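You operate a simulated robot arm through the tools that you are given. There is no shell and no other tool.

Carry out the task below with a simulated robot arm. There is one attempt and no reset: what you move stays moved.

## Task
Rivet the pivot block in the nest and put it in the blue tray.
Fine: take the rivet from hole 1 of the blue rack; slide home, one stroke, slide out.

It is judged by the outcome, as a careful person would: the job done as asked, and still so three seconds after it is handed in. It fails if anything else is knocked over, pushed out of place, dropped, spilled or broken.

## Robot
A 7-joint arm with a two-finger parallel gripper, fixed in place. Base frame: the origin is on the floor under the middle of its stand, x ahead of it, y to its left, z up; the work surface is at about z = 850. Lengths are in mm, angles in degrees, forces in N, time in s.
With the tool pointing down near the work surface it reaches from about 300 to 720 mm from the base axis. Its first joint turns from -166.0 to 166.0 degrees. Payload 3.43 kg.
The TCP is the grasp point between the finger pads, 30 mm short of the fingertips. In the tool frame z runs along the fingers and y along their closing line. Largest opening 94 mm; finger width 28, thickness 10; the body of the gripper, 50 by 96 mm, starts 55 mm behind the TCP.
Orientation is told as [roll, pitch, yaw] about the base's x, y, z axes, in that order, counted from this pose: with the fingers straight down and closing along the base's y, the tool's x points along the base's -x, its y along +y and its z along -z.

## Interface
- The arm moves only by the tool nudge_tool. Its argument "steps" is a list of rows, each an object of numbers (a shift or turn left out is 0, a gripper value left out holds the last): "rx", "ry", "rz": the turn, a rotation vector about the base's x, y, z in units of 45 degrees (1.0 is 45 degrees); "dx", "dy", "dz": the shift along the base's x, y, z in units of 150 mm (1.0 is 150 mm); "claw": the finger opening in mm, from 0 to 94. In form: [{"rx": .., "ry": .., "rz": .., "dx": .., "dy": .., "dz": .., "claw": ..}, ...]. A call has 1 to 20 rows; each row is the pose to reach, as a shift and turn from the pose commanded when the call began. A call with a number of a shift or a turn outside -1 to 1 is refused whole. Rows are played at 5 a second. More than 50 mm and 8.6 degrees between two rows, or a gripper value outside its range, and nothing of the call is played. Where a pose cannot be reached the arm comes as near as it can. A force on the tool above 50 N (or 10 N above the force at the start of the call, whichever is more), or a blocked arm, ends the call early, and 0.2 s more pass. The fingers move at their own pace (about 108 mm/s each) and stop on an object; they squeeze with about 23 N. The grip force told is the motor's: it shows also when the fingers shut on nothing. Time passes only in rows, and 0.2 s behind the last, so rows that repeat a pose let the fingers close. The reply holds the time, the measured pose of the TCP, the force on the tool along the base axes, the opening and the grip force, in the units named above and with some noise, with the torque about the TCP (base axes, N m) and any sound that the robot's microphone picked up.
- Cameras (640 x 400 px; columns grow to the right, rows downward): "scene" is fixed at [48.9, 498.7, 1577.8]; the picture's right is [-0.54, -0.84, 0.00], its down [-0.44, 0.29, -0.85] and it looks along [0.71, -0.46, -0.53] (base axes); focal length 296 px, centre (320, 200). "wrist" rides on the gripper at [76, 14, -103] in the tool frame; the picture's right is [-0.18, 0.98, 0.00], its down [-0.75, -0.14, -0.64] and it looks along [-0.63, -0.12, 0.77] (tool axes); focal length 243 px, centre (320, 200). There is no depth. A picture from a camera that has moved, and an enlarged one, comes with that camera's place and axes in the base frame and with its lens.
- capture(camera): a new picture of that camera. No time passes.
- raise_lower(by): moves the trunk up (or, below 0, down) by that many mm; the arm rides with it, the base frame stays. It gives what a move gives, with no picture.
- close_up(camera, box): a new picture of the part [left, top, right, bottom] of that camera's present view, enlarged. No time passes.
- close_job(): hands the job in; it is judged then, once.

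Places have to be worked out from the pictures, the camera data and where the tool is seen. Open the gripper and draw the arm clear of the work before you hand the job in, unless the task says otherwise.

The tools are called after "Emit:" as name(argument=value, ...) on one line, values as JSON. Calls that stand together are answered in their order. nudge_tool: Moves the arm, as the interface text tells. Its arguments: {"type":"object","properties":{"steps":{"type":"array","items":{"type":"object","properties":{"rx":{"type":"number"},"ry":{"type":"number"},"rz":{"type":"number"},"dx":{"type":"number"},"dy":{"type":"number"},"dz":{"type":"number"},"claw":{"type":"number"}}}}},"required":["steps"]} The other tools are called the same way: raise_lower (by) moves the trunk up or down; capture (camera) takes a picture; close_up (camera, box) takes an enlarged picture of a part of a camera's view; close_job () hands the job in.

At the start:

```text
time_s: 0.0
ee_pos: [406.1, -49.3, 1397.6]
orientation: [0.0, 0.0, 0.0]
contact_force: [-0.2, 0.2, -0.2]
moment: [0.03, 0.0, -0.02]
finger_gap: 93.8
finger_force: 0.0
trunk travel left (down, up): [-225.0, 365.0]
```

scene: 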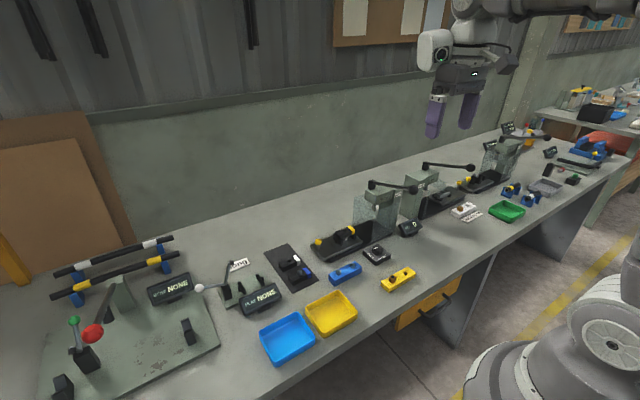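
wrist: 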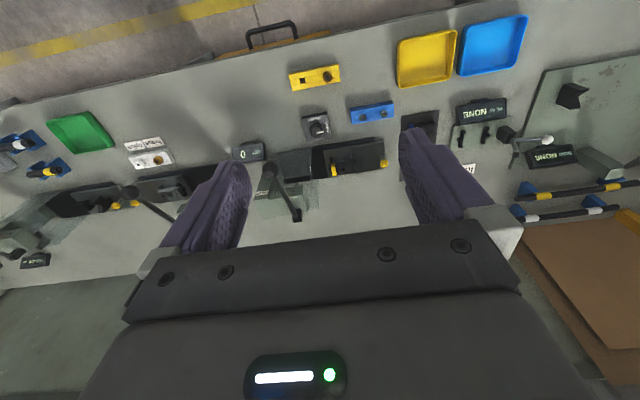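

I'll start by studying the scene in enlarged views to identify the nest, presses, rack and trays.

Emit:
close_up(camera="scene", box=[220, 170, 440, 310])

Emit:
close_up(camera="scene", box=[420, 110, 640, 240])

Emit:
close_up(camera="scene", box=[30, 220, 330, 400])

Emit:
close_up(camera="wrist", box=[220, 50, 460, 200])

Emit:
close_up(camera="wrist", box=[0, 90, 240, 240])

Emit:
close_up(camera="wrist", box=[400, 40, 640, 240])

```text
2.86 times, centred on (330, 240) of scene
camera zoom: at [48.9, 498.7, 1577.8], right [-0.54, -0.84, 0.0], down [-0.44, 0.29, -0.85], along [0.71, -0.46, -0.53], focal length 846 px, centre (291, 86)
```

zoom: 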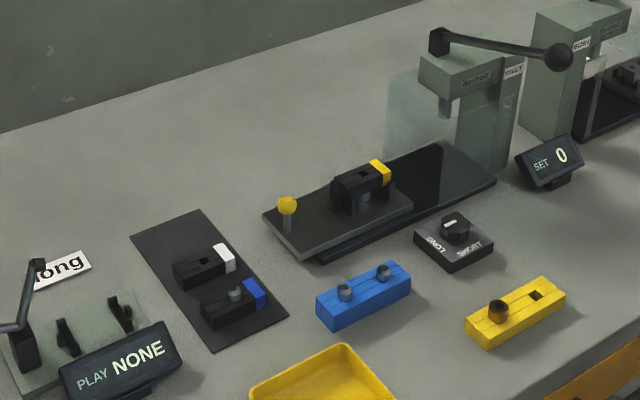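

```text
2.91 times, centred on (530, 175) of scene
camera zoom: at [48.9, 498.7, 1577.8], right [-0.54, -0.84, 0.0], down [-0.44, 0.29, -0.85], along [0.71, -0.46, -0.53], focal length 861 px, centre (-291, 273)
```

zoom: 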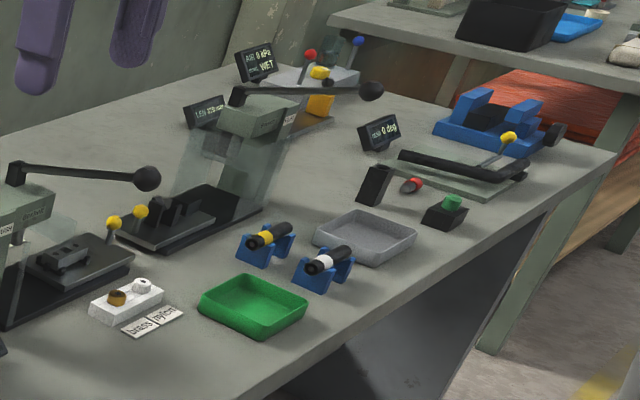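

```text
2.13 times, centred on (180, 310) of scene
camera zoom: at [48.9, 498.7, 1577.8], right [-0.54, -0.84, 0.0], down [-0.44, 0.29, -0.85], along [0.71, -0.46, -0.53], focal length 632 px, centre (619, -35)
```

zoom: 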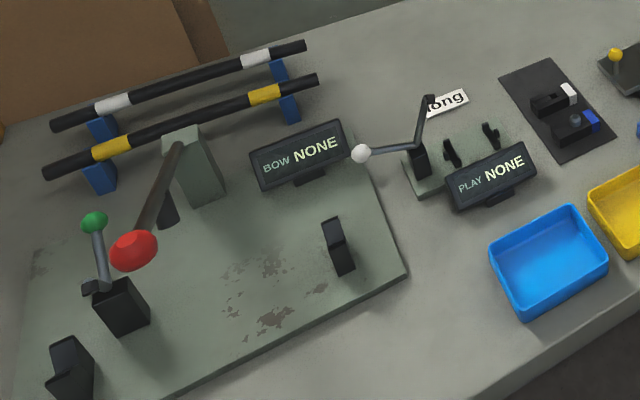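

```text
2.67 times, centred on (340, 125) of wrist
camera zoom: at [332.4, -35.0, 1500.5], right [0.18, 0.98, 0.0], down [0.75, -0.14, 0.64], along [0.63, -0.12, -0.77], focal length 647 px, centre (267, 400)
```

zoom: 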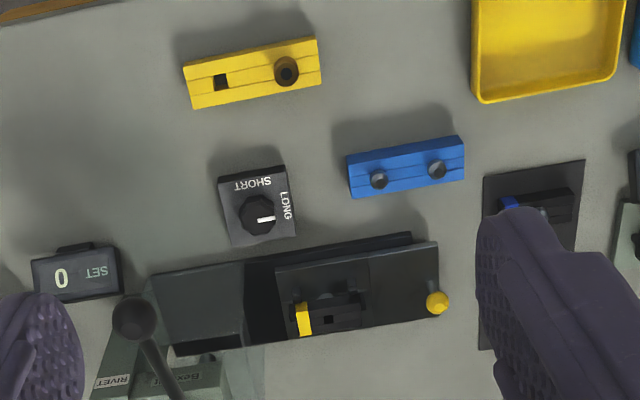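

```text
2.67 times, centred on (120, 165) of wrist
camera zoom: at [332.4, -35.0, 1500.5], right [0.18, 0.98, 0.0], down [0.75, -0.14, 0.64], along [0.63, -0.12, -0.77], focal length 647 px, centre (853, 293)
```

zoom: 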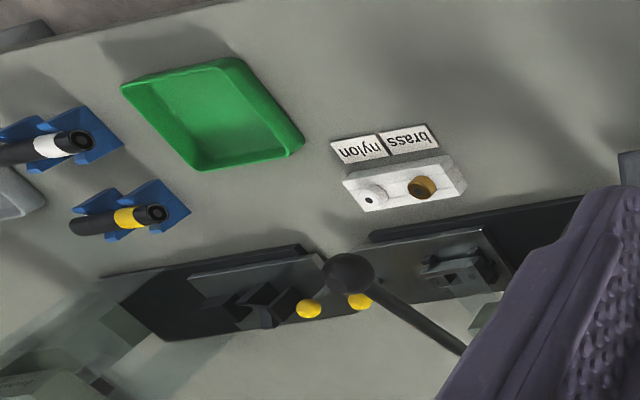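

```text
2.00 times, centred on (520, 140) of wrist
camera zoom: at [332.4, -35.0, 1500.5], right [0.18, 0.98, 0.0], down [0.75, -0.14, 0.64], along [0.63, -0.12, -0.77], focal length 485 px, centre (-80, 320)
```

zoom: 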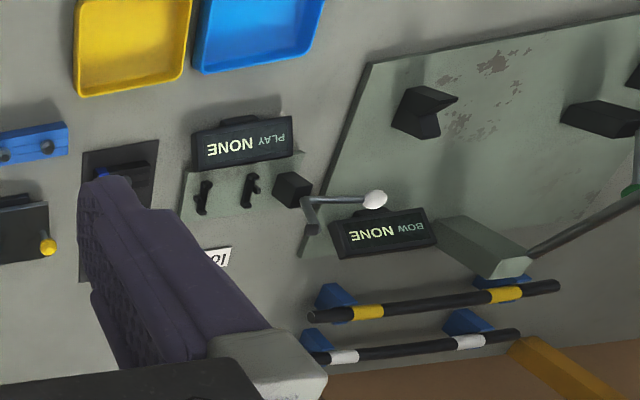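

The rivet press with slide, yellow-ended block, blue two-hole rack, LONG/SHORT dial and SET display are visible. I'll move over the rack region for a closer wrist view; first a 150 mm descent with a lateral shift, all far above everything.

Emit:
nudge_tool(steps=[{"dx": 0.1, "dy": 0.15, "dz": -0.2}, {"dx": 0.2, "dy": 0.3, "dz": -0.4}, {"dx": 0.3, "dy": 0.45, "dz": -0.6}, {"dx": 0.4, "dy": 0.6, "dz": -0.8}, {"dx": 0.4, "dy": 0.7, "dz": -1.0}])

Emit:
capture(camera="wrist")

Emit:
capture(camera="scene")

```text
time_s: 1.2
ee_pos: [466.8, 52.8, 1246.9]
orientation: [0.0, 0.0, 0.0]
contact_force: [0.3, 0.2, 0.1]
moment: [0.01, 0.03, -0.01]
finger_gap: 94.0
finger_force: 0.1
trunk travel left (down, up): [-225.0, 365.0]
```

```text
taken
camera wrist: at [392.8, 68.4, 1349.5], right [0.19, 0.98, 0.0], down [0.75, -0.14, 0.64], along [0.63, -0.12, -0.77], focal length 243 px, centre (320, 200)
```

wrist: 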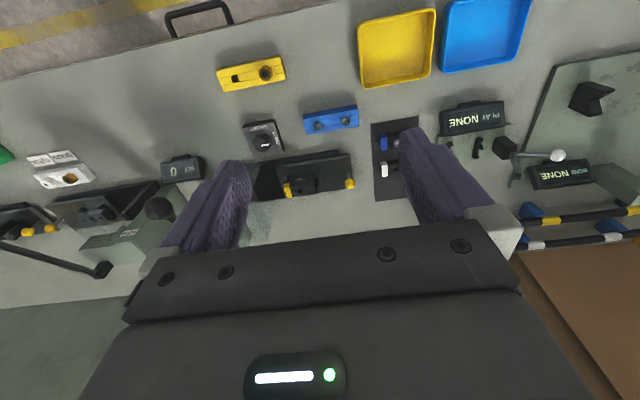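

```text
taken
```

scene: 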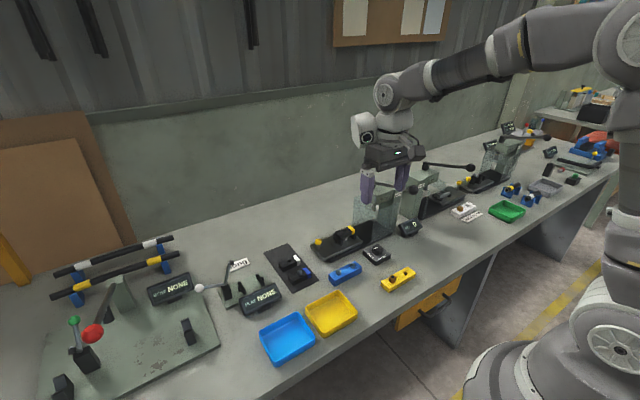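

The view is closer; I'll enlarge the rack, dial, nest and gauge areas from here.

Emit:
close_up(camera="wrist", box=[230, 90, 390, 210])

Emit:
close_up(camera="wrist", box=[360, 80, 520, 200])

Emit:
close_up(camera="scene", box=[300, 180, 420, 300])

Emit:
close_up(camera="scene", box=[190, 240, 340, 320])

```text
3.33 times, centred on (310, 150) of wrist
camera zoom: at [392.8, 68.4, 1349.5], right [0.19, 0.98, 0.0], down [0.75, -0.14, 0.64], along [0.63, -0.12, -0.77], focal length 809 px, centre (353, 367)
```

zoom: 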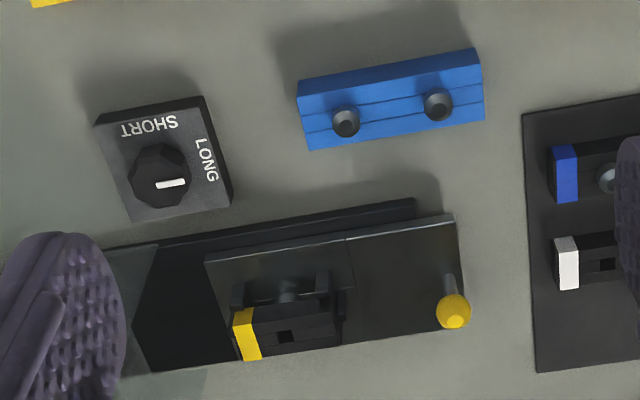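

```text
3.33 times, centred on (440, 140) of wrist
camera zoom: at [392.8, 68.4, 1349.5], right [0.19, 0.98, 0.0], down [0.75, -0.14, 0.64], along [0.63, -0.12, -0.77], focal length 809 px, centre (-80, 400)
```

zoom: 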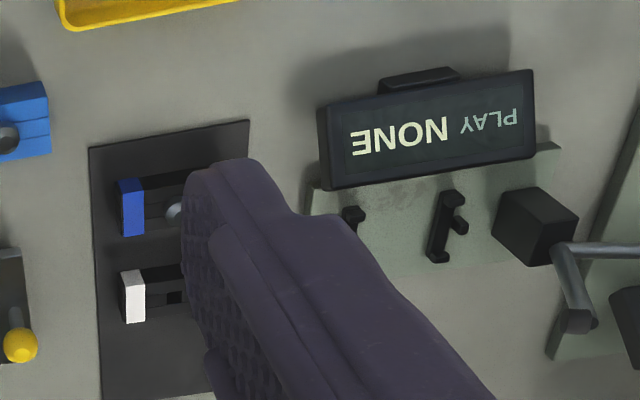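

```text
3.33 times, centred on (360, 240) of scene
camera zoom: at [48.9, 498.7, 1577.8], right [-0.54, -0.84, 0.0], down [-0.44, 0.29, -0.85], along [0.71, -0.46, -0.53], focal length 987 px, centre (187, 67)
```

zoom: 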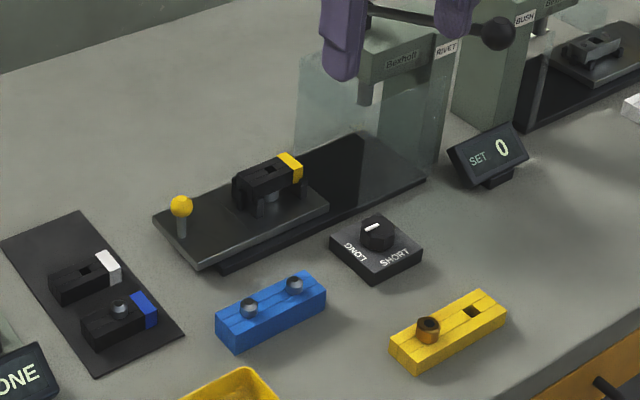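

```text
4.27 times, centred on (265, 280) of scene
camera zoom: at [48.9, 498.7, 1577.8], right [-0.54, -0.84, 0.0], down [-0.44, 0.29, -0.85], along [0.71, -0.46, -0.53], focal length 1263 px, centre (555, -141)
```

zoom: 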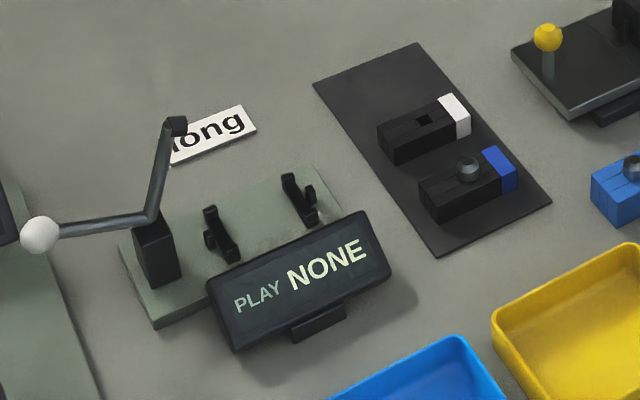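

The dial's pointer seems to point toward LONG, but I need a closer look at it and any markings on the rack. I'll lower another ~140 mm above the rack area.

Emit:
nudge_tool(steps=[{"dz": -0.2}, {"dz": -0.4}, {"dz": -0.6}, {"dx": 0.0, "dz": -0.8}, {"dx": 0.0, "dz": -0.95}])

Emit:
capture(camera="wrist")

Emit:
close_up(camera="wrist", box=[220, 60, 400, 180])

Emit:
close_up(camera="wrist", box=[150, 80, 290, 180])

```text
time_s: 2.4
ee_pos: [466.4, 54.9, 1103.8]
orientation: [0.1, 0.1, 0.0]
contact_force: [1.0, 0.1, 0.1]
moment: [-0.02, -0.03, 0.0]
finger_gap: 94.0
finger_force: 0.1
trunk travel left (down, up): [-225.0, 365.0]
```

```text
taken
camera wrist: at [392.3, 70.0, 1207.6], right [0.18, 0.98, 0.0], down [0.75, -0.14, 0.64], along [0.63, -0.12, -0.77], focal length 243 px, centre (320, 200)
```

wrist: 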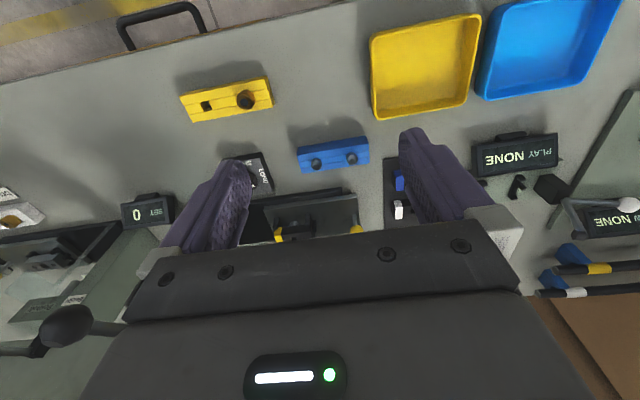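

```text
3.33 times, centred on (310, 120) of wrist
camera zoom: at [392.3, 70.0, 1207.6], right [0.18, 0.98, 0.0], down [0.75, -0.14, 0.64], along [0.63, -0.12, -0.77], focal length 809 px, centre (353, 467)
```

zoom: 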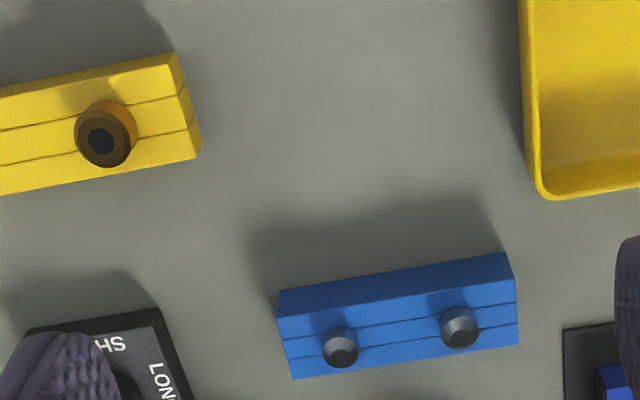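

```text
4.00 times, centred on (220, 130) of wrist
camera zoom: at [392.3, 70.0, 1207.6], right [0.18, 0.98, 0.0], down [0.75, -0.14, 0.64], along [0.63, -0.12, -0.77], focal length 970 px, centre (720, 480)
```

zoom: 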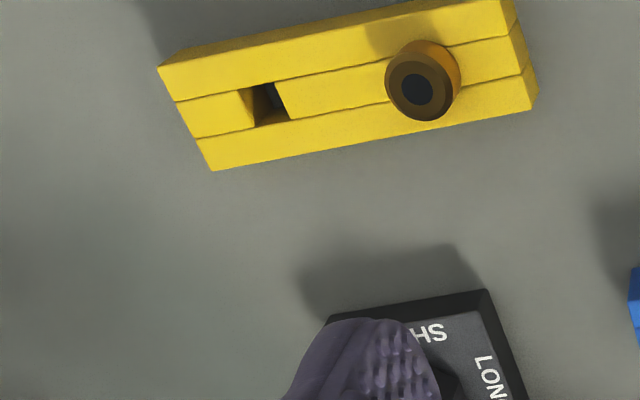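

No obvious hole numbers on the rack so far. I'll zoom the scene camera hard on the rack, the dial, and the nest for tiny marks.

Emit:
close_up(camera="scene", box=[322, 256, 370, 292])

Emit:
close_up(camera="scene", box=[355, 238, 400, 272])

Emit:
close_up(camera="scene", box=[340, 215, 400, 260])

Emit:
close_up(camera="wrist", box=[290, 125, 380, 185])

Emit:
close_up(camera="wrist", box=[235, 180, 375, 245])

```text
11.11 times, centred on (346, 274) of scene
camera zoom: at [48.9, 498.7, 1577.8], right [-0.54, -0.84, 0.0], down [-0.44, 0.29, -0.85], along [0.71, -0.46, -0.53], focal length 3290 px, centre (31, -622)
```

zoom: 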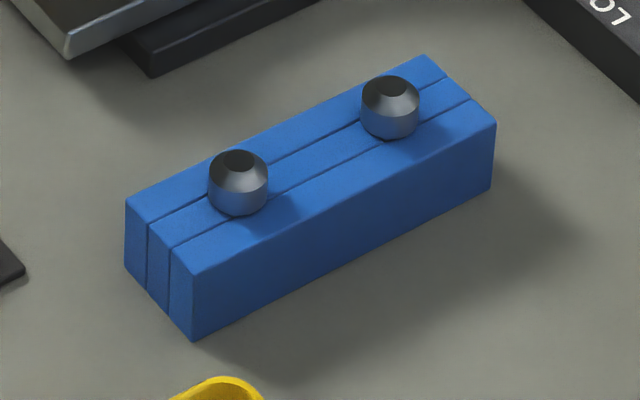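

```text
11.76 times, centred on (378, 255) of scene
camera zoom: at [48.9, 498.7, 1577.8], right [-0.54, -0.84, 0.0], down [-0.44, 0.29, -0.85], along [0.71, -0.46, -0.53], focal length 3483 px, centre (-356, -447)
```

zoom: 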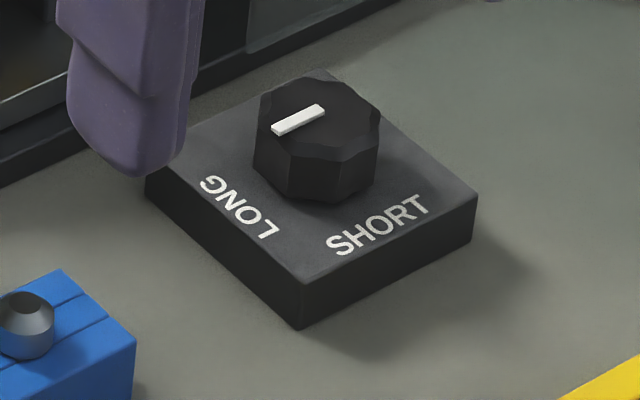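

```text
8.89 times, centred on (370, 238) of scene
camera zoom: at [48.9, 498.7, 1577.8], right [-0.54, -0.84, 0.0], down [-0.44, 0.29, -0.85], along [0.71, -0.46, -0.53], focal length 2632 px, centre (-124, -133)
```

zoom: 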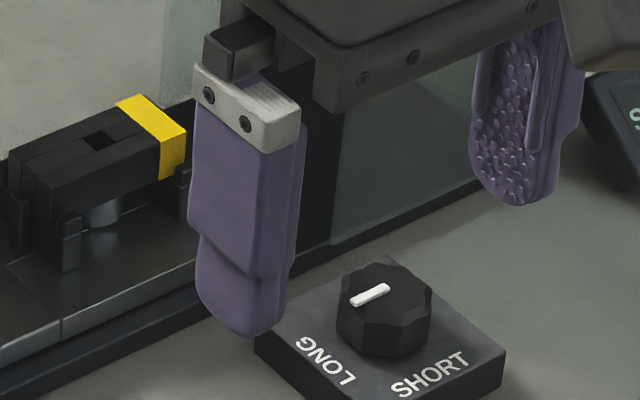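

```text
6.67 times, centred on (335, 155) of wrist
camera zoom: at [392.3, 70.0, 1207.6], right [0.18, 0.98, 0.0], down [0.75, -0.14, 0.64], along [0.63, -0.12, -0.77], focal length 1618 px, centre (220, 500)
```

zoom: 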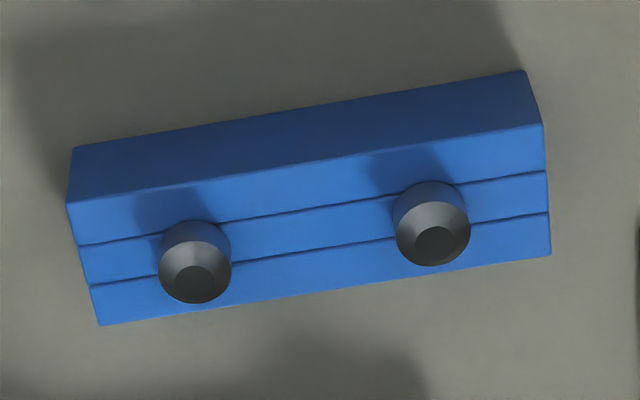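

```text
4.57 times, centred on (305, 212) of wrist
camera zoom: at [392.3, 70.0, 1207.6], right [0.18, 0.98, 0.0], down [0.75, -0.14, 0.64], along [0.63, -0.12, -0.77], focal length 1109 px, centre (389, 143)
```

zoom: 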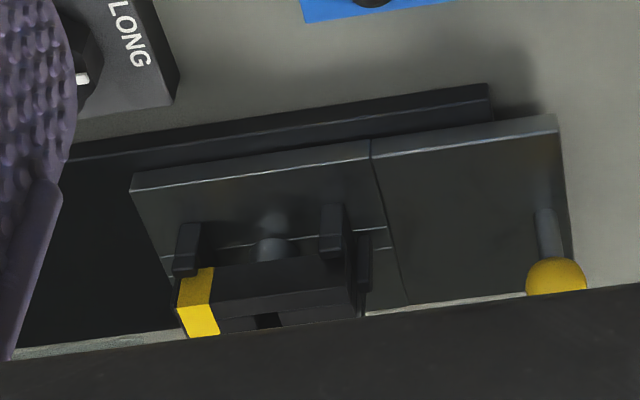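

No numbers on the visible faces; I'd like to read the "long" card behind the gauge, and view the rack from other sides. I'll rise and move left to see that card between the fingers.

Emit:
nudge_tool(steps=[{"dy": 0.2, "dz": 0.2}, {"dy": 0.4, "dz": 0.4}, {"dy": 0.6, "dz": 0.6}, {"dy": 0.8, "dz": 0.8}, {"dy": 1.0, "dz": 1.0}])

Emit:
capture(camera="wrist")

Emit:
close_up(camera="wrist", box=[250, 120, 410, 240])

Emit:
close_up(camera="scene", box=[220, 250, 260, 280])

```text
time_s: 3.6
ee_pos: [466.6, 205.3, 1254.1]
orientation: [0.0, 0.1, -0.2]
contact_force: [-0.1, -0.6, 0.6]
moment: [-0.02, -0.02, 0.03]
finger_gap: 94.0
finger_force: 0.1
trunk travel left (down, up): [-225.0, 365.0]
```

```text
taken
camera wrist: at [392.8, 220.3, 1358.5], right [0.19, 0.98, 0.0], down [0.75, -0.14, 0.64], along [0.63, -0.12, -0.77], focal length 243 px, centre (320, 200)
```

wrist: 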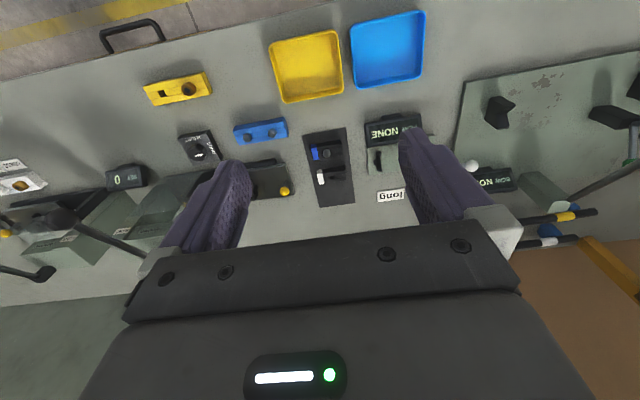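

```text
3.33 times, centred on (330, 180) of wrist
camera zoom: at [392.8, 220.3, 1358.5], right [0.19, 0.98, 0.0], down [0.75, -0.14, 0.64], along [0.63, -0.12, -0.77], focal length 809 px, centre (287, 267)
```

zoom: 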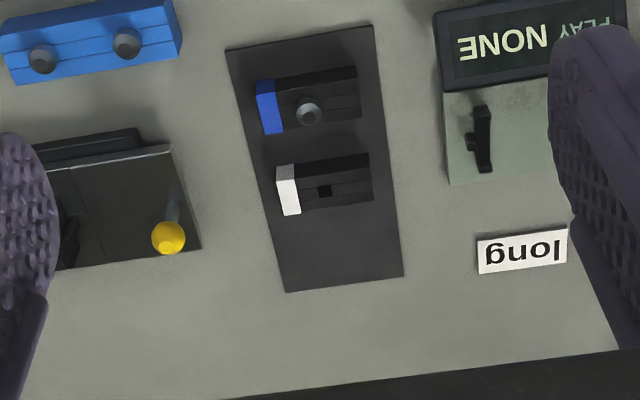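

```text
13.33 times, centred on (240, 265) of scene
camera zoom: at [48.9, 498.7, 1577.8], right [-0.54, -0.84, 0.0], down [-0.44, 0.29, -0.85], along [0.71, -0.46, -0.53], focal length 3947 px, centre (1387, -667)
```

zoom: 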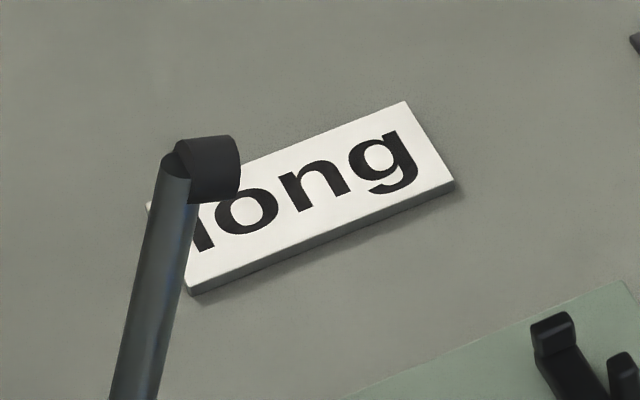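

The card just reads "long"; the dial points to LONG (+y side). The rack shows no numbers on top or front, so I'll turn the wrist around to inspect its far side and the nest from behind, staying high.

Emit:
nudge_tool(steps=[{"dx": 0.15, "dy": -0.2, "rz": 0.16}, {"dx": 0.3, "dy": -0.4, "rz": 0.33}, {"dx": 0.45, "dy": -0.6, "rz": 0.5}, {"dx": 0.6, "dy": -0.8, "rz": 0.66}, {"dx": 0.65, "dy": -1.0, "rz": 0.83}, {"dx": 0.65, "dy": -1.0, "rz": 1.0}])

Emit:
nudge_tool(steps=[{"rz": 0.16}, {"rz": 0.33}, {"rz": 0.5}, {"rz": 0.66}, {"rz": 0.83}, {"rz": 1.0}])

Emit:
capture(camera="wrist")

```text
time_s: 5.0
ee_pos: [564.1, 53.8, 1254.9]
orientation: [-0.1, 0.0, 45.0]
contact_force: [0.0, 0.4, -0.8]
moment: [0.0, -0.01, 0.0]
finger_gap: 93.9
finger_force: 0.1
trunk travel left (down, up): [-225.0, 365.0]
```

```text
time_s: 6.4
ee_pos: [564.3, 55.1, 1255.1]
orientation: [0.1, 0.0, 90.1]
contact_force: [1.4, -0.5, -0.7]
moment: [-0.03, 0.04, 0.02]
finger_gap: 93.8
finger_force: 0.1
trunk travel left (down, up): [-225.0, 365.0]
```

```text
taken
camera wrist: at [552.1, -21.0, 1358.0], right [-0.98, 0.18, 0.0], down [0.14, 0.75, 0.64], along [0.12, 0.63, -0.77], focal length 243 px, centre (320, 200)
```

wrist: 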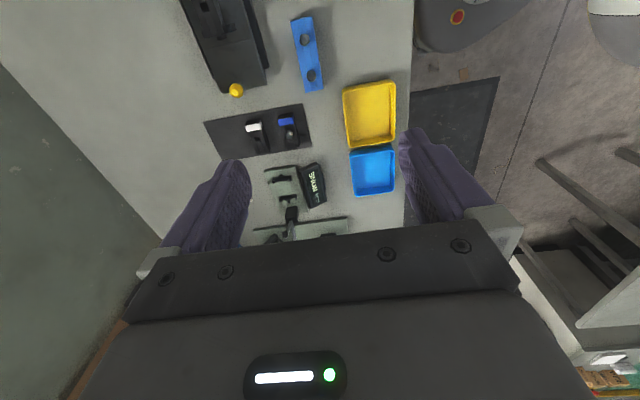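

The rack is in view at the top; I'll continue turning to look back towards the robot at the rack's far face.

Emit:
nudge_tool(steps=[{"rz": 0.16}, {"rz": 0.33}, {"rz": 0.5}, {"rz": 0.66}, {"rz": 0.83}, {"rz": 1.0}])

Emit:
nudge_tool(steps=[{"rz": 0.16, "dx": 0.1}, {"rz": 0.33, "dx": 0.2}, {"rz": 0.5, "dx": 0.3}, {"rz": 0.66, "dx": 0.4}, {"rz": 0.83, "dx": 0.5}, {"rz": 1.0, "dx": 0.6}])

Emit:
capture(camera="wrist")

```text
time_s: 7.8
ee_pos: [564.6, 54.1, 1255.1]
orientation: [0.0, 0.0, 135.1]
contact_force: [0.0, 0.4, -1.0]
moment: [-0.02, 0.03, 0.0]
finger_gap: 93.9
finger_force: 0.0
trunk travel left (down, up): [-225.0, 365.0]
```

```text
time_s: 9.2
ee_pos: [655.5, 57.0, 1255.3]
orientation: [0.1, 0.0, -179.9]
contact_force: [0.7, -0.8, -0.3]
moment: [-0.02, -0.02, 0.0]
finger_gap: 93.9
finger_force: 0.1
trunk travel left (down, up): [-225.0, 365.0]
```

```text
taken
camera wrist: at [733.5, 41.6, 1357.6], right [-0.18, -0.98, 0.0], down [-0.75, 0.14, 0.64], along [-0.63, 0.12, -0.77], focal length 243 px, centre (320, 200)
```

wrist: 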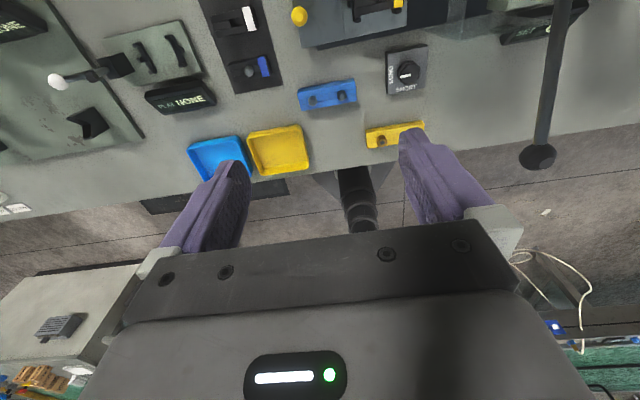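

It works; now I enlarge the rack's far face, the dial, nest and press from this side.

Emit:
close_up(camera="wrist", box=[285, 65, 375, 125])

Emit:
close_up(camera="wrist", box=[370, 35, 440, 105])

Emit:
close_up(camera="wrist", box=[280, 0, 440, 60])

Emit:
close_up(camera="wrist", box=[180, 60, 400, 190])

```text
6.67 times, centred on (330, 95) of wrist
camera zoom: at [733.5, 41.6, 1357.6], right [-0.18, -0.98, 0.0], down [-0.75, 0.14, 0.64], along [-0.63, 0.12, -0.77], focal length 1618 px, centre (253, 900)
```

zoom: 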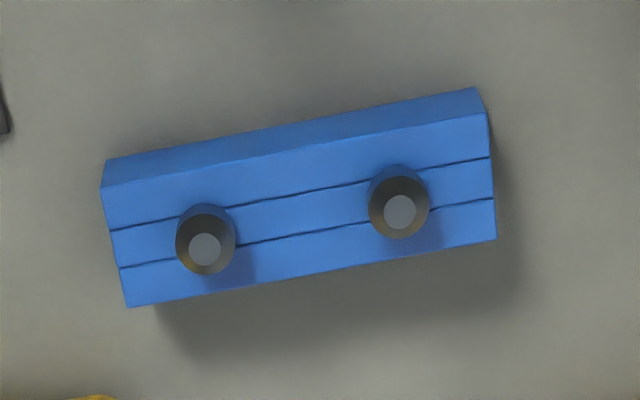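

```text
5.71 times, centred on (405, 70) of wrist
camera zoom: at [733.5, 41.6, 1357.6], right [-0.18, -0.98, 0.0], down [-0.75, 0.14, 0.64], along [-0.63, 0.12, -0.77], focal length 1386 px, centre (-166, 943)
```

zoom: 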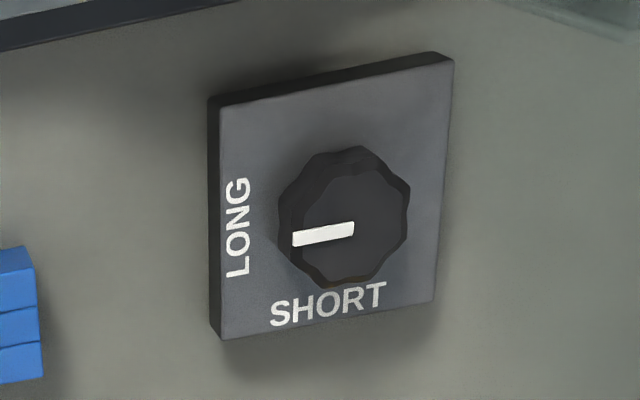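

```text
4.00 times, centred on (360, 30) of wrist
camera zoom: at [733.5, 41.6, 1357.6], right [-0.18, -0.98, 0.0], down [-0.75, 0.14, 0.64], along [-0.63, 0.12, -0.77], focal length 970 px, centre (160, 880)
```

zoom: 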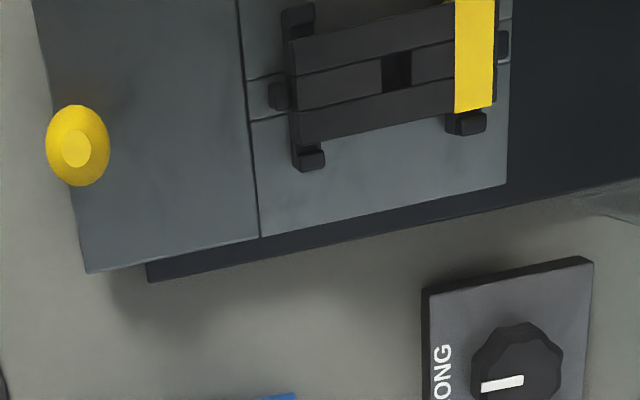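

```text
2.91 times, centred on (290, 125) of wrist
camera zoom: at [733.5, 41.6, 1357.6], right [-0.18, -0.98, 0.0], down [-0.75, 0.14, 0.64], along [-0.63, 0.12, -0.77], focal length 706 px, centre (407, 418)
```

zoom: 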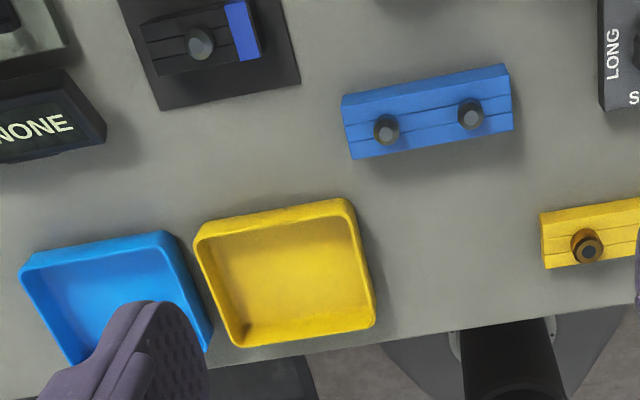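

From behind there are also no markings on the rack; labels (LONG/SHORT, RIVET) are laid out to be read from the robot's side, so "hole 1" is the left one as the operator reads it, i.e. the +y hole near (590, 83). I'll rotate back to yaw 0, then on to −90° for a view of the press, guard and nest from the +y side.

Emit:
nudge_tool(steps=[{"rz": -0.16, "dx": -0.1}, {"rz": -0.33, "dx": -0.2}, {"rz": -0.5, "dx": -0.3}, {"rz": -0.66, "dx": -0.4}, {"rz": -0.83, "dx": -0.5}, {"rz": -1.0, "dx": -0.6}])

Emit:
nudge_tool(steps=[{"rz": -0.16}, {"rz": -0.33}, {"rz": -0.5}, {"rz": -0.66}, {"rz": -0.83}, {"rz": -1.0}])

Emit:
nudge_tool(steps=[{"rz": -0.16}, {"rz": -0.33}, {"rz": -0.5}, {"rz": -0.66}, {"rz": -0.83}, {"rz": -1.0}])

Emit:
nudge_tool(steps=[{"rz": -0.16}, {"rz": -0.33}, {"rz": -0.5}, {"rz": -0.66}, {"rz": -0.83}, {"rz": -1.0}])

Emit:
nudge_tool(steps=[{"rz": -0.16}, {"rz": -0.33}, {"rz": -0.5}, {"rz": -0.66}, {"rz": -0.83}, {"rz": -1.0}])

Emit:
nudge_tool(steps=[{"rz": -0.16, "dy": 0.2}, {"rz": -0.33, "dy": 0.4}, {"rz": -0.5, "dy": 0.6}, {"rz": -0.66, "dy": 0.8}, {"rz": -0.83, "dy": 0.9}, {"rz": -1.0, "dy": 1.0}])

Emit:
capture(camera="wrist")

```text
time_s: 10.6
ee_pos: [563.2, 55.7, 1254.2]
orientation: [0.0, 0.0, 134.8]
contact_force: [-0.7, 0.7, 0.6]
moment: [0.02, 0.03, -0.02]
finger_gap: 94.0
finger_force: 0.1
trunk travel left (down, up): [-225.0, 365.0]
```

```text
time_s: 12.0
ee_pos: [565.5, 55.7, 1255.1]
orientation: [0.0, 0.0, 89.8]
contact_force: [0.3, 0.0, 0.6]
moment: [-0.02, 0.04, 0.0]
finger_gap: 94.1
finger_force: 0.1
trunk travel left (down, up): [-225.0, 365.0]
```

```text
time_s: 13.4
ee_pos: [562.9, 56.1, 1254.1]
orientation: [0.0, 0.0, 44.7]
contact_force: [0.2, 0.9, 0.6]
moment: [0.01, 0.01, -0.01]
finger_gap: 94.0
finger_force: 0.2
trunk travel left (down, up): [-225.0, 365.0]
```

```text
time_s: 14.8
ee_pos: [563.4, 55.5, 1254.9]
orientation: [-0.1, 0.0, -0.2]
contact_force: [0.2, 0.2, -0.1]
moment: [0.0, 0.03, -0.02]
finger_gap: 94.0
finger_force: 0.1
trunk travel left (down, up): [-225.0, 365.0]
```

```text
time_s: 16.2
ee_pos: [564.3, 55.1, 1255.2]
orientation: [-0.1, 0.0, -45.1]
contact_force: [-0.3, -0.1, 0.3]
moment: [-0.03, 0.03, 0.0]
finger_gap: 93.8
finger_force: 0.1
trunk travel left (down, up): [-225.0, 365.0]
```

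```text
time_s: 17.6
ee_pos: [565.2, 205.5, 1254.3]
orientation: [0.0, 0.1, -90.1]
contact_force: [-0.7, 0.0, 0.6]
moment: [-0.01, 0.02, -0.01]
finger_gap: 93.9
finger_force: 0.0
trunk travel left (down, up): [-225.0, 365.0]
```

```text
taken
camera wrist: at [580.9, 282.0, 1356.4], right [0.98, -0.19, 0.0], down [-0.14, -0.75, 0.64], along [-0.12, -0.63, -0.77], focal length 243 px, centre (320, 200)
```

wrist: 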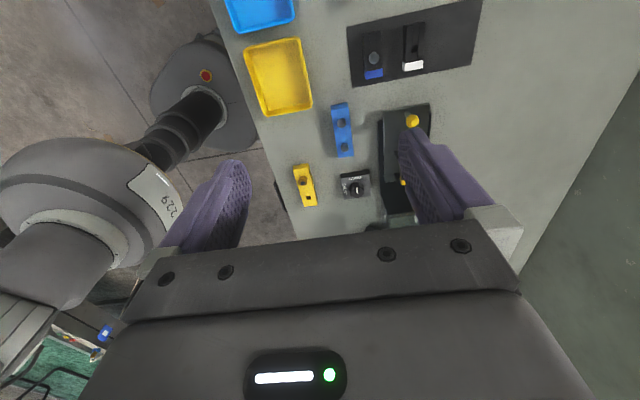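

Yaw −90° is reachable. The scene camera should now have a clear or partial view of the press, so I'll zoom on it.

Emit:
close_up(camera="scene", box=[340, 160, 440, 240])

Emit:
close_up(camera="scene", box=[300, 200, 420, 280])

Emit:
capture(camera="scene")

```text
5.00 times, centred on (390, 200) of scene
camera zoom: at [48.9, 498.7, 1577.8], right [-0.54, -0.84, 0.0], down [-0.44, 0.29, -0.85], along [0.71, -0.46, -0.53], focal length 1480 px, centre (-30, 200)
```

zoom: 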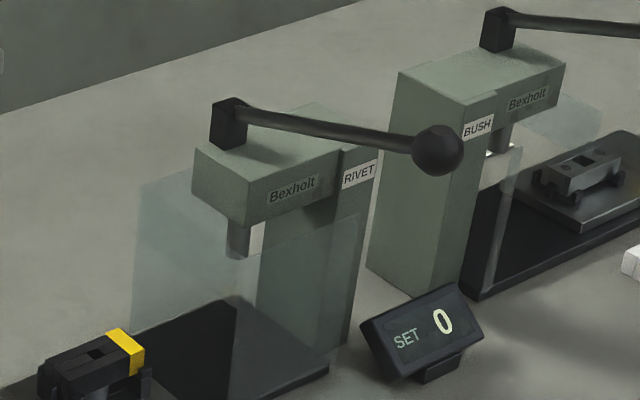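

```text
5.00 times, centred on (360, 240) of scene
camera zoom: at [48.9, 498.7, 1577.8], right [-0.54, -0.84, 0.0], down [-0.44, 0.29, -0.85], along [0.71, -0.46, -0.53], focal length 1480 px, centre (120, 0)
```

zoom: 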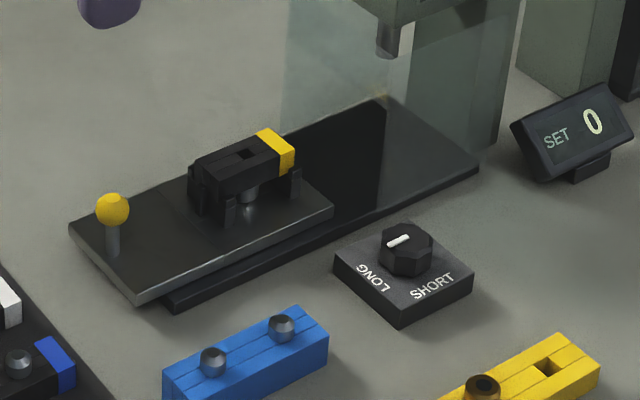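

```text
taken
```

scene: 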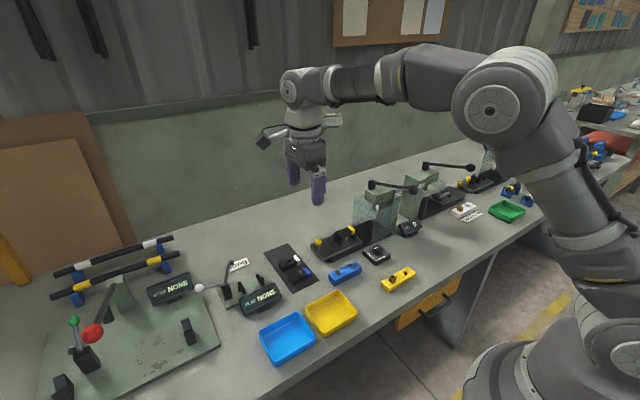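

The press has an overhanging head with a ram at about y≈-174, and the slide runs along −y under it. Rivet 1 (left/+y) is near (590, 83). I'll move over it at yaw −90°, descending to z≈1000 for refinement.

Emit:
nudge_tool(steps=[{"dx": 0.03, "dy": -0.16, "dz": -0.2, "claw": 60}, {"dx": 0.06, "dy": -0.32, "dz": -0.4}, {"dx": 0.1, "dy": -0.48, "dz": -0.6}, {"dx": 0.14, "dy": -0.64, "dz": -0.8}, {"dx": 0.167, "dy": -0.8, "dz": -1.0}])

Emit:
nudge_tool(steps=[{"dz": -0.2}, {"dz": -0.4}, {"dz": -0.6}, {"dz": -0.7}])

Emit:
capture(camera="wrist")

Emit:
capture(camera="scene")

```text
time_s: 18.8
ee_pos: [590.2, 84.8, 1104.9]
orientation: [0.0, -0.1, -90.0]
contact_force: [0.3, 0.4, -0.5]
moment: [-0.02, 0.01, -0.01]
finger_gap: 60.1
finger_force: 0.1
trunk travel left (down, up): [-225.0, 365.0]
```

```text
time_s: 19.8
ee_pos: [591.3, 85.6, 1000.9]
orientation: [0.0, 0.0, -90.1]
contact_force: [0.3, -0.1, -0.3]
moment: [-0.01, 0.02, 0.01]
finger_gap: 59.9
finger_force: 0.0
trunk travel left (down, up): [-225.0, 365.0]
```

```text
taken
camera wrist: at [607.5, 162.4, 1103.2], right [0.98, -0.19, 0.0], down [-0.14, -0.75, 0.64], along [-0.12, -0.63, -0.77], focal length 243 px, centre (320, 200)
```

wrist: 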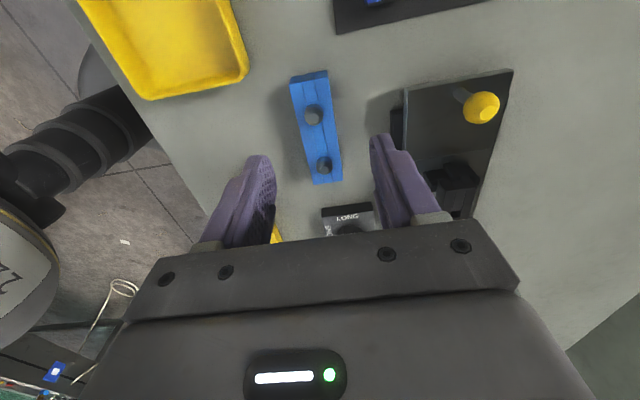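

```text
taken
```

scene: 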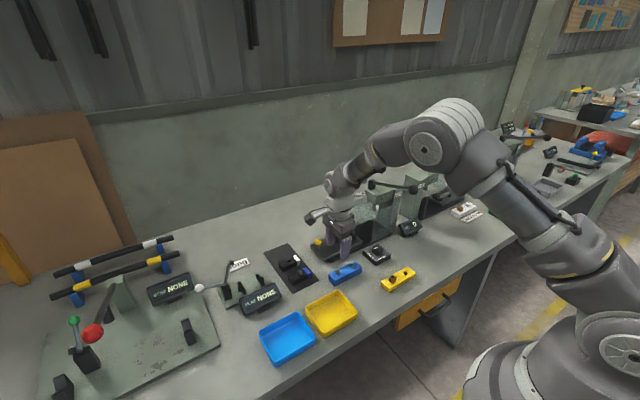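

The arm's forearm sweeps near the press lever in the scene view, so I'll check clearance and refine the rivet positions.

Emit:
close_up(camera="scene", box=[290, 90, 510, 290])

Emit:
close_up(camera="wrist", box=[260, 60, 380, 200])

```text
2.00 times, centred on (400, 190) of scene
camera zoom: at [48.9, 498.7, 1577.8], right [-0.54, -0.84, 0.0], down [-0.44, 0.29, -0.85], along [0.71, -0.46, -0.53], focal length 592 px, centre (160, 220)
```

zoom: 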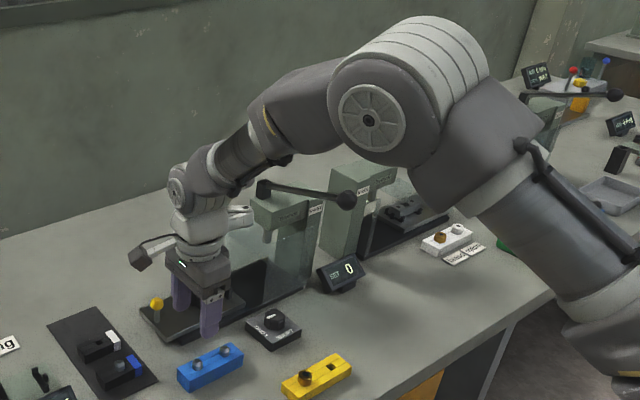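

```text
2.86 times, centred on (320, 130) of wrist
camera zoom: at [607.5, 162.4, 1103.2], right [0.98, -0.19, 0.0], down [-0.14, -0.75, 0.64], along [-0.12, -0.63, -0.77], focal length 693 px, centre (320, 400)
```

zoom: 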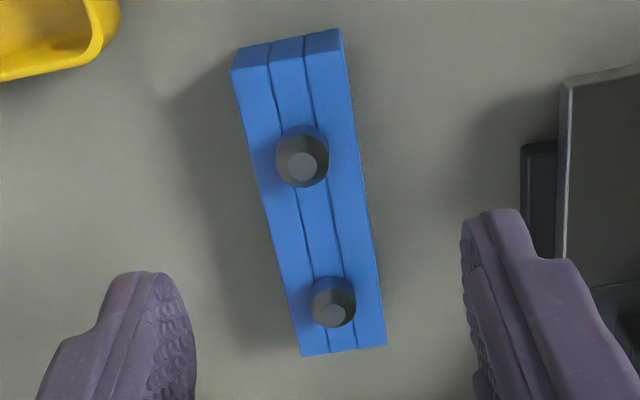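

Triangulating from several views puts rivet 1's head top at about (587, 82, 888), rack top ≈875. I'll descend to TCP z≈935 (tips ~17 mm above the head) with a narrower opening, then servo by picture.

Emit:
nudge_tool(steps=[{"dx": -0.011, "dy": -0.025, "dz": -0.15, "claw": 44}, {"dx": -0.011, "dy": -0.025, "dz": -0.3}, {"dx": -0.011, "dy": -0.025, "dz": -0.433}, {"dx": -0.011, "dy": -0.025, "dz": -0.433}])

Emit:
capture(camera="wrist")

Emit:
close_up(camera="wrist", box=[250, 90, 390, 210])

Emit:
close_up(camera="scene", box=[310, 215, 390, 295])

```text
time_s: 20.8
ee_pos: [588.7, 81.8, 934.3]
orientation: [0.0, -0.1, -90.0]
contact_force: [-0.6, 0.7, 0.6]
moment: [-0.01, 0.0, 0.01]
finger_gap: 44.1
finger_force: 0.2
trunk travel left (down, up): [-225.0, 365.0]
```

```text
taken
camera wrist: at [604.6, 158.6, 1037.1], right [0.98, -0.18, 0.0], down [-0.14, -0.75, 0.64], along [-0.12, -0.63, -0.77], focal length 243 px, centre (320, 200)
```

wrist: 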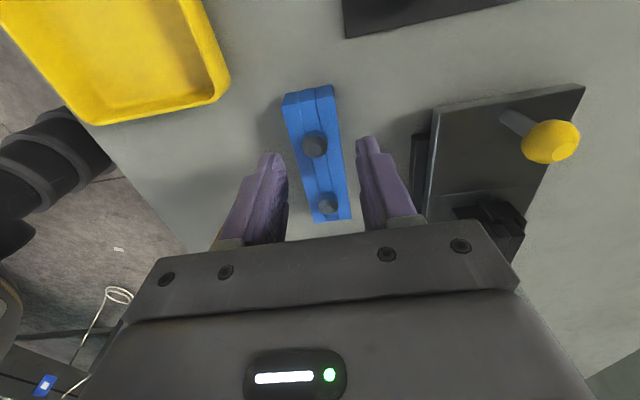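

```text
3.33 times, centred on (320, 150) of wrist
camera zoom: at [604.6, 158.6, 1037.1], right [0.98, -0.18, 0.0], down [-0.14, -0.75, 0.64], along [-0.12, -0.63, -0.77], focal length 809 px, centre (320, 367)
```

zoom: 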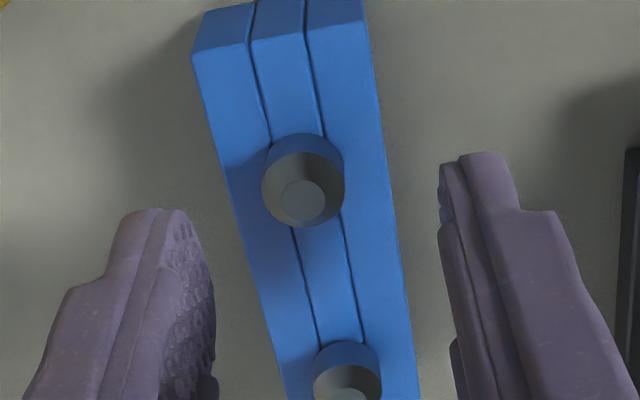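

```text
5.00 times, centred on (350, 255) of scene
camera zoom: at [48.9, 498.7, 1577.8], right [-0.54, -0.84, 0.0], down [-0.44, 0.29, -0.85], along [0.71, -0.46, -0.53], focal length 1480 px, centre (170, -75)
```

zoom: 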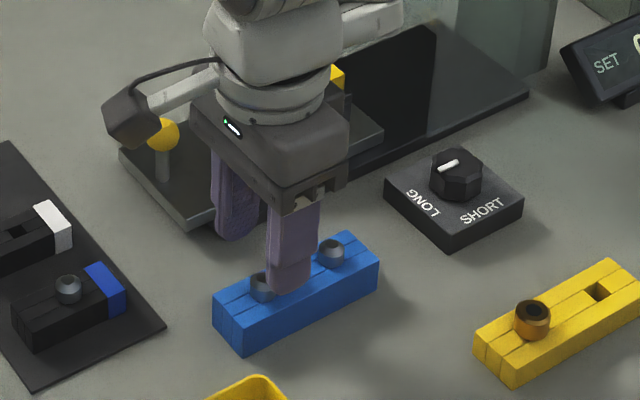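

Rivet 1's head sits about 4 mm in −x and 2 mm in −y of the tool axis. I'll correct this and lower to TCP z≈910, watching force.

Emit:
nudge_tool(steps=[{"dx": -0.0267, "dy": -0.0133, "dz": 0}, {"dx": -0.0267, "dy": -0.0133, "dz": -0.08}, {"dx": -0.0267, "dy": -0.0133, "dz": -0.167}, {"dx": -0.0267, "dy": -0.0133, "dz": -0.167}])

Emit:
close_up(camera="wrist", box=[250, 90, 390, 210])

Emit:
close_up(camera="scene", box=[320, 240, 380, 295])

```text
time_s: 21.8
ee_pos: [586.2, 78.7, 909.5]
orientation: [0.0, 0.0, -90.2]
contact_force: [-1.3, 0.0, -0.3]
moment: [0.0, 0.03, 0.02]
finger_gap: 43.9
finger_force: 0.0
trunk travel left (down, up): [-225.0, 365.0]
```

```text
3.33 times, centred on (320, 150) of wrist
camera zoom: at [601.3, 155.8, 1012.6], right [0.98, -0.19, 0.0], down [-0.14, -0.75, 0.64], along [-0.12, -0.63, -0.77], focal length 809 px, centre (320, 367)
```

zoom: 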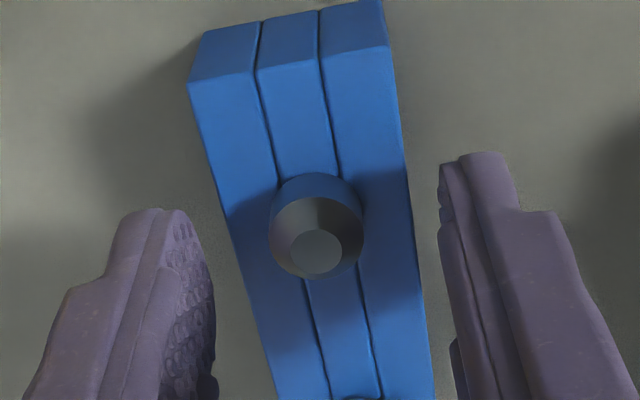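

```text
7.27 times, centred on (350, 268) of scene
camera zoom: at [48.9, 498.7, 1577.8], right [-0.54, -0.84, 0.0], down [-0.44, 0.29, -0.85], along [0.71, -0.46, -0.53], focal length 2153 px, centre (102, -291)
```

zoom: 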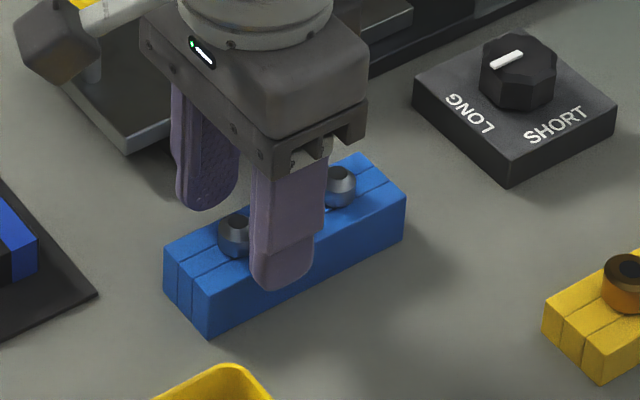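

The head is well centred (≈0.5 mm in x, ≈1.4 mm in y off). I'll trim that, narrow the opening to 28 and lower 2 mm, checking for contact with the rack top (estimated 873–877).

Emit:
nudge_tool(steps=[{"dx": -0.0033, "dy": -0.009, "claw": 28}, {"dx": -0.0033, "dy": -0.009, "claw": 28}, {"dx": -0.0033, "dy": -0.009, "dz": -0.0067}, {"dx": -0.0033, "dy": -0.009, "dz": -0.0133}])

Emit:
close_up(camera="wrist", box=[270, 110, 370, 190])

Emit:
close_up(camera="scene", box=[325, 255, 365, 290])

```text
time_s: 22.8
ee_pos: [582.1, 78.6, 908.9]
orientation: [0.0, -0.1, -89.9]
contact_force: [0.1, -0.2, 1.6]
moment: [0.06, 0.01, 0.01]
finger_gap: 28.0
finger_force: 0.2
trunk travel left (down, up): [-225.0, 365.0]
```

```text
5.00 times, centred on (320, 150) of wrist
camera zoom: at [599.7, 154.6, 1010.9], right [0.98, -0.18, 0.0], down [-0.14, -0.75, 0.64], along [-0.12, -0.63, -0.77], focal length 1213 px, centre (320, 450)
```

zoom: 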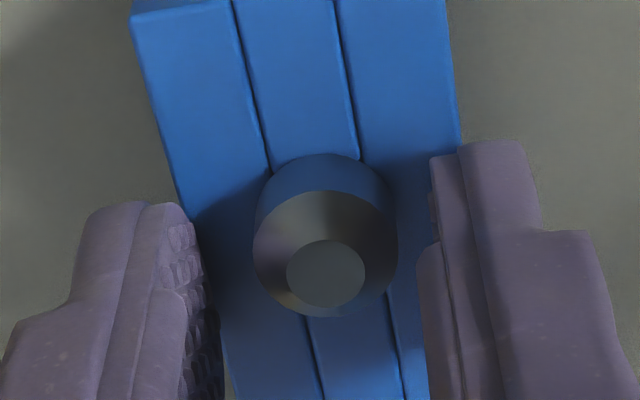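

```text
11.43 times, centred on (345, 272) of scene
camera zoom: at [48.9, 498.7, 1577.8], right [-0.54, -0.84, 0.0], down [-0.44, 0.29, -0.85], along [0.71, -0.46, -0.53], focal length 3384 px, centre (34, -629)
```

zoom: 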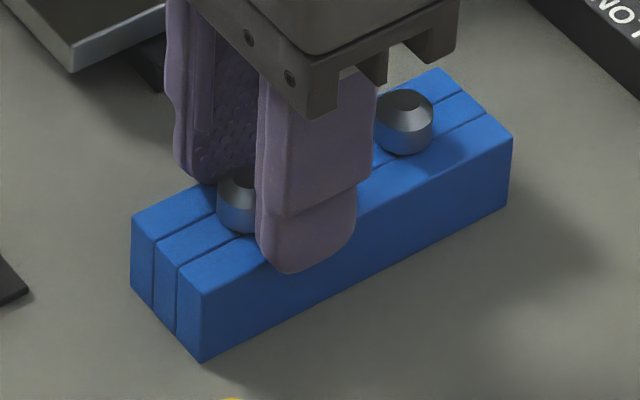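

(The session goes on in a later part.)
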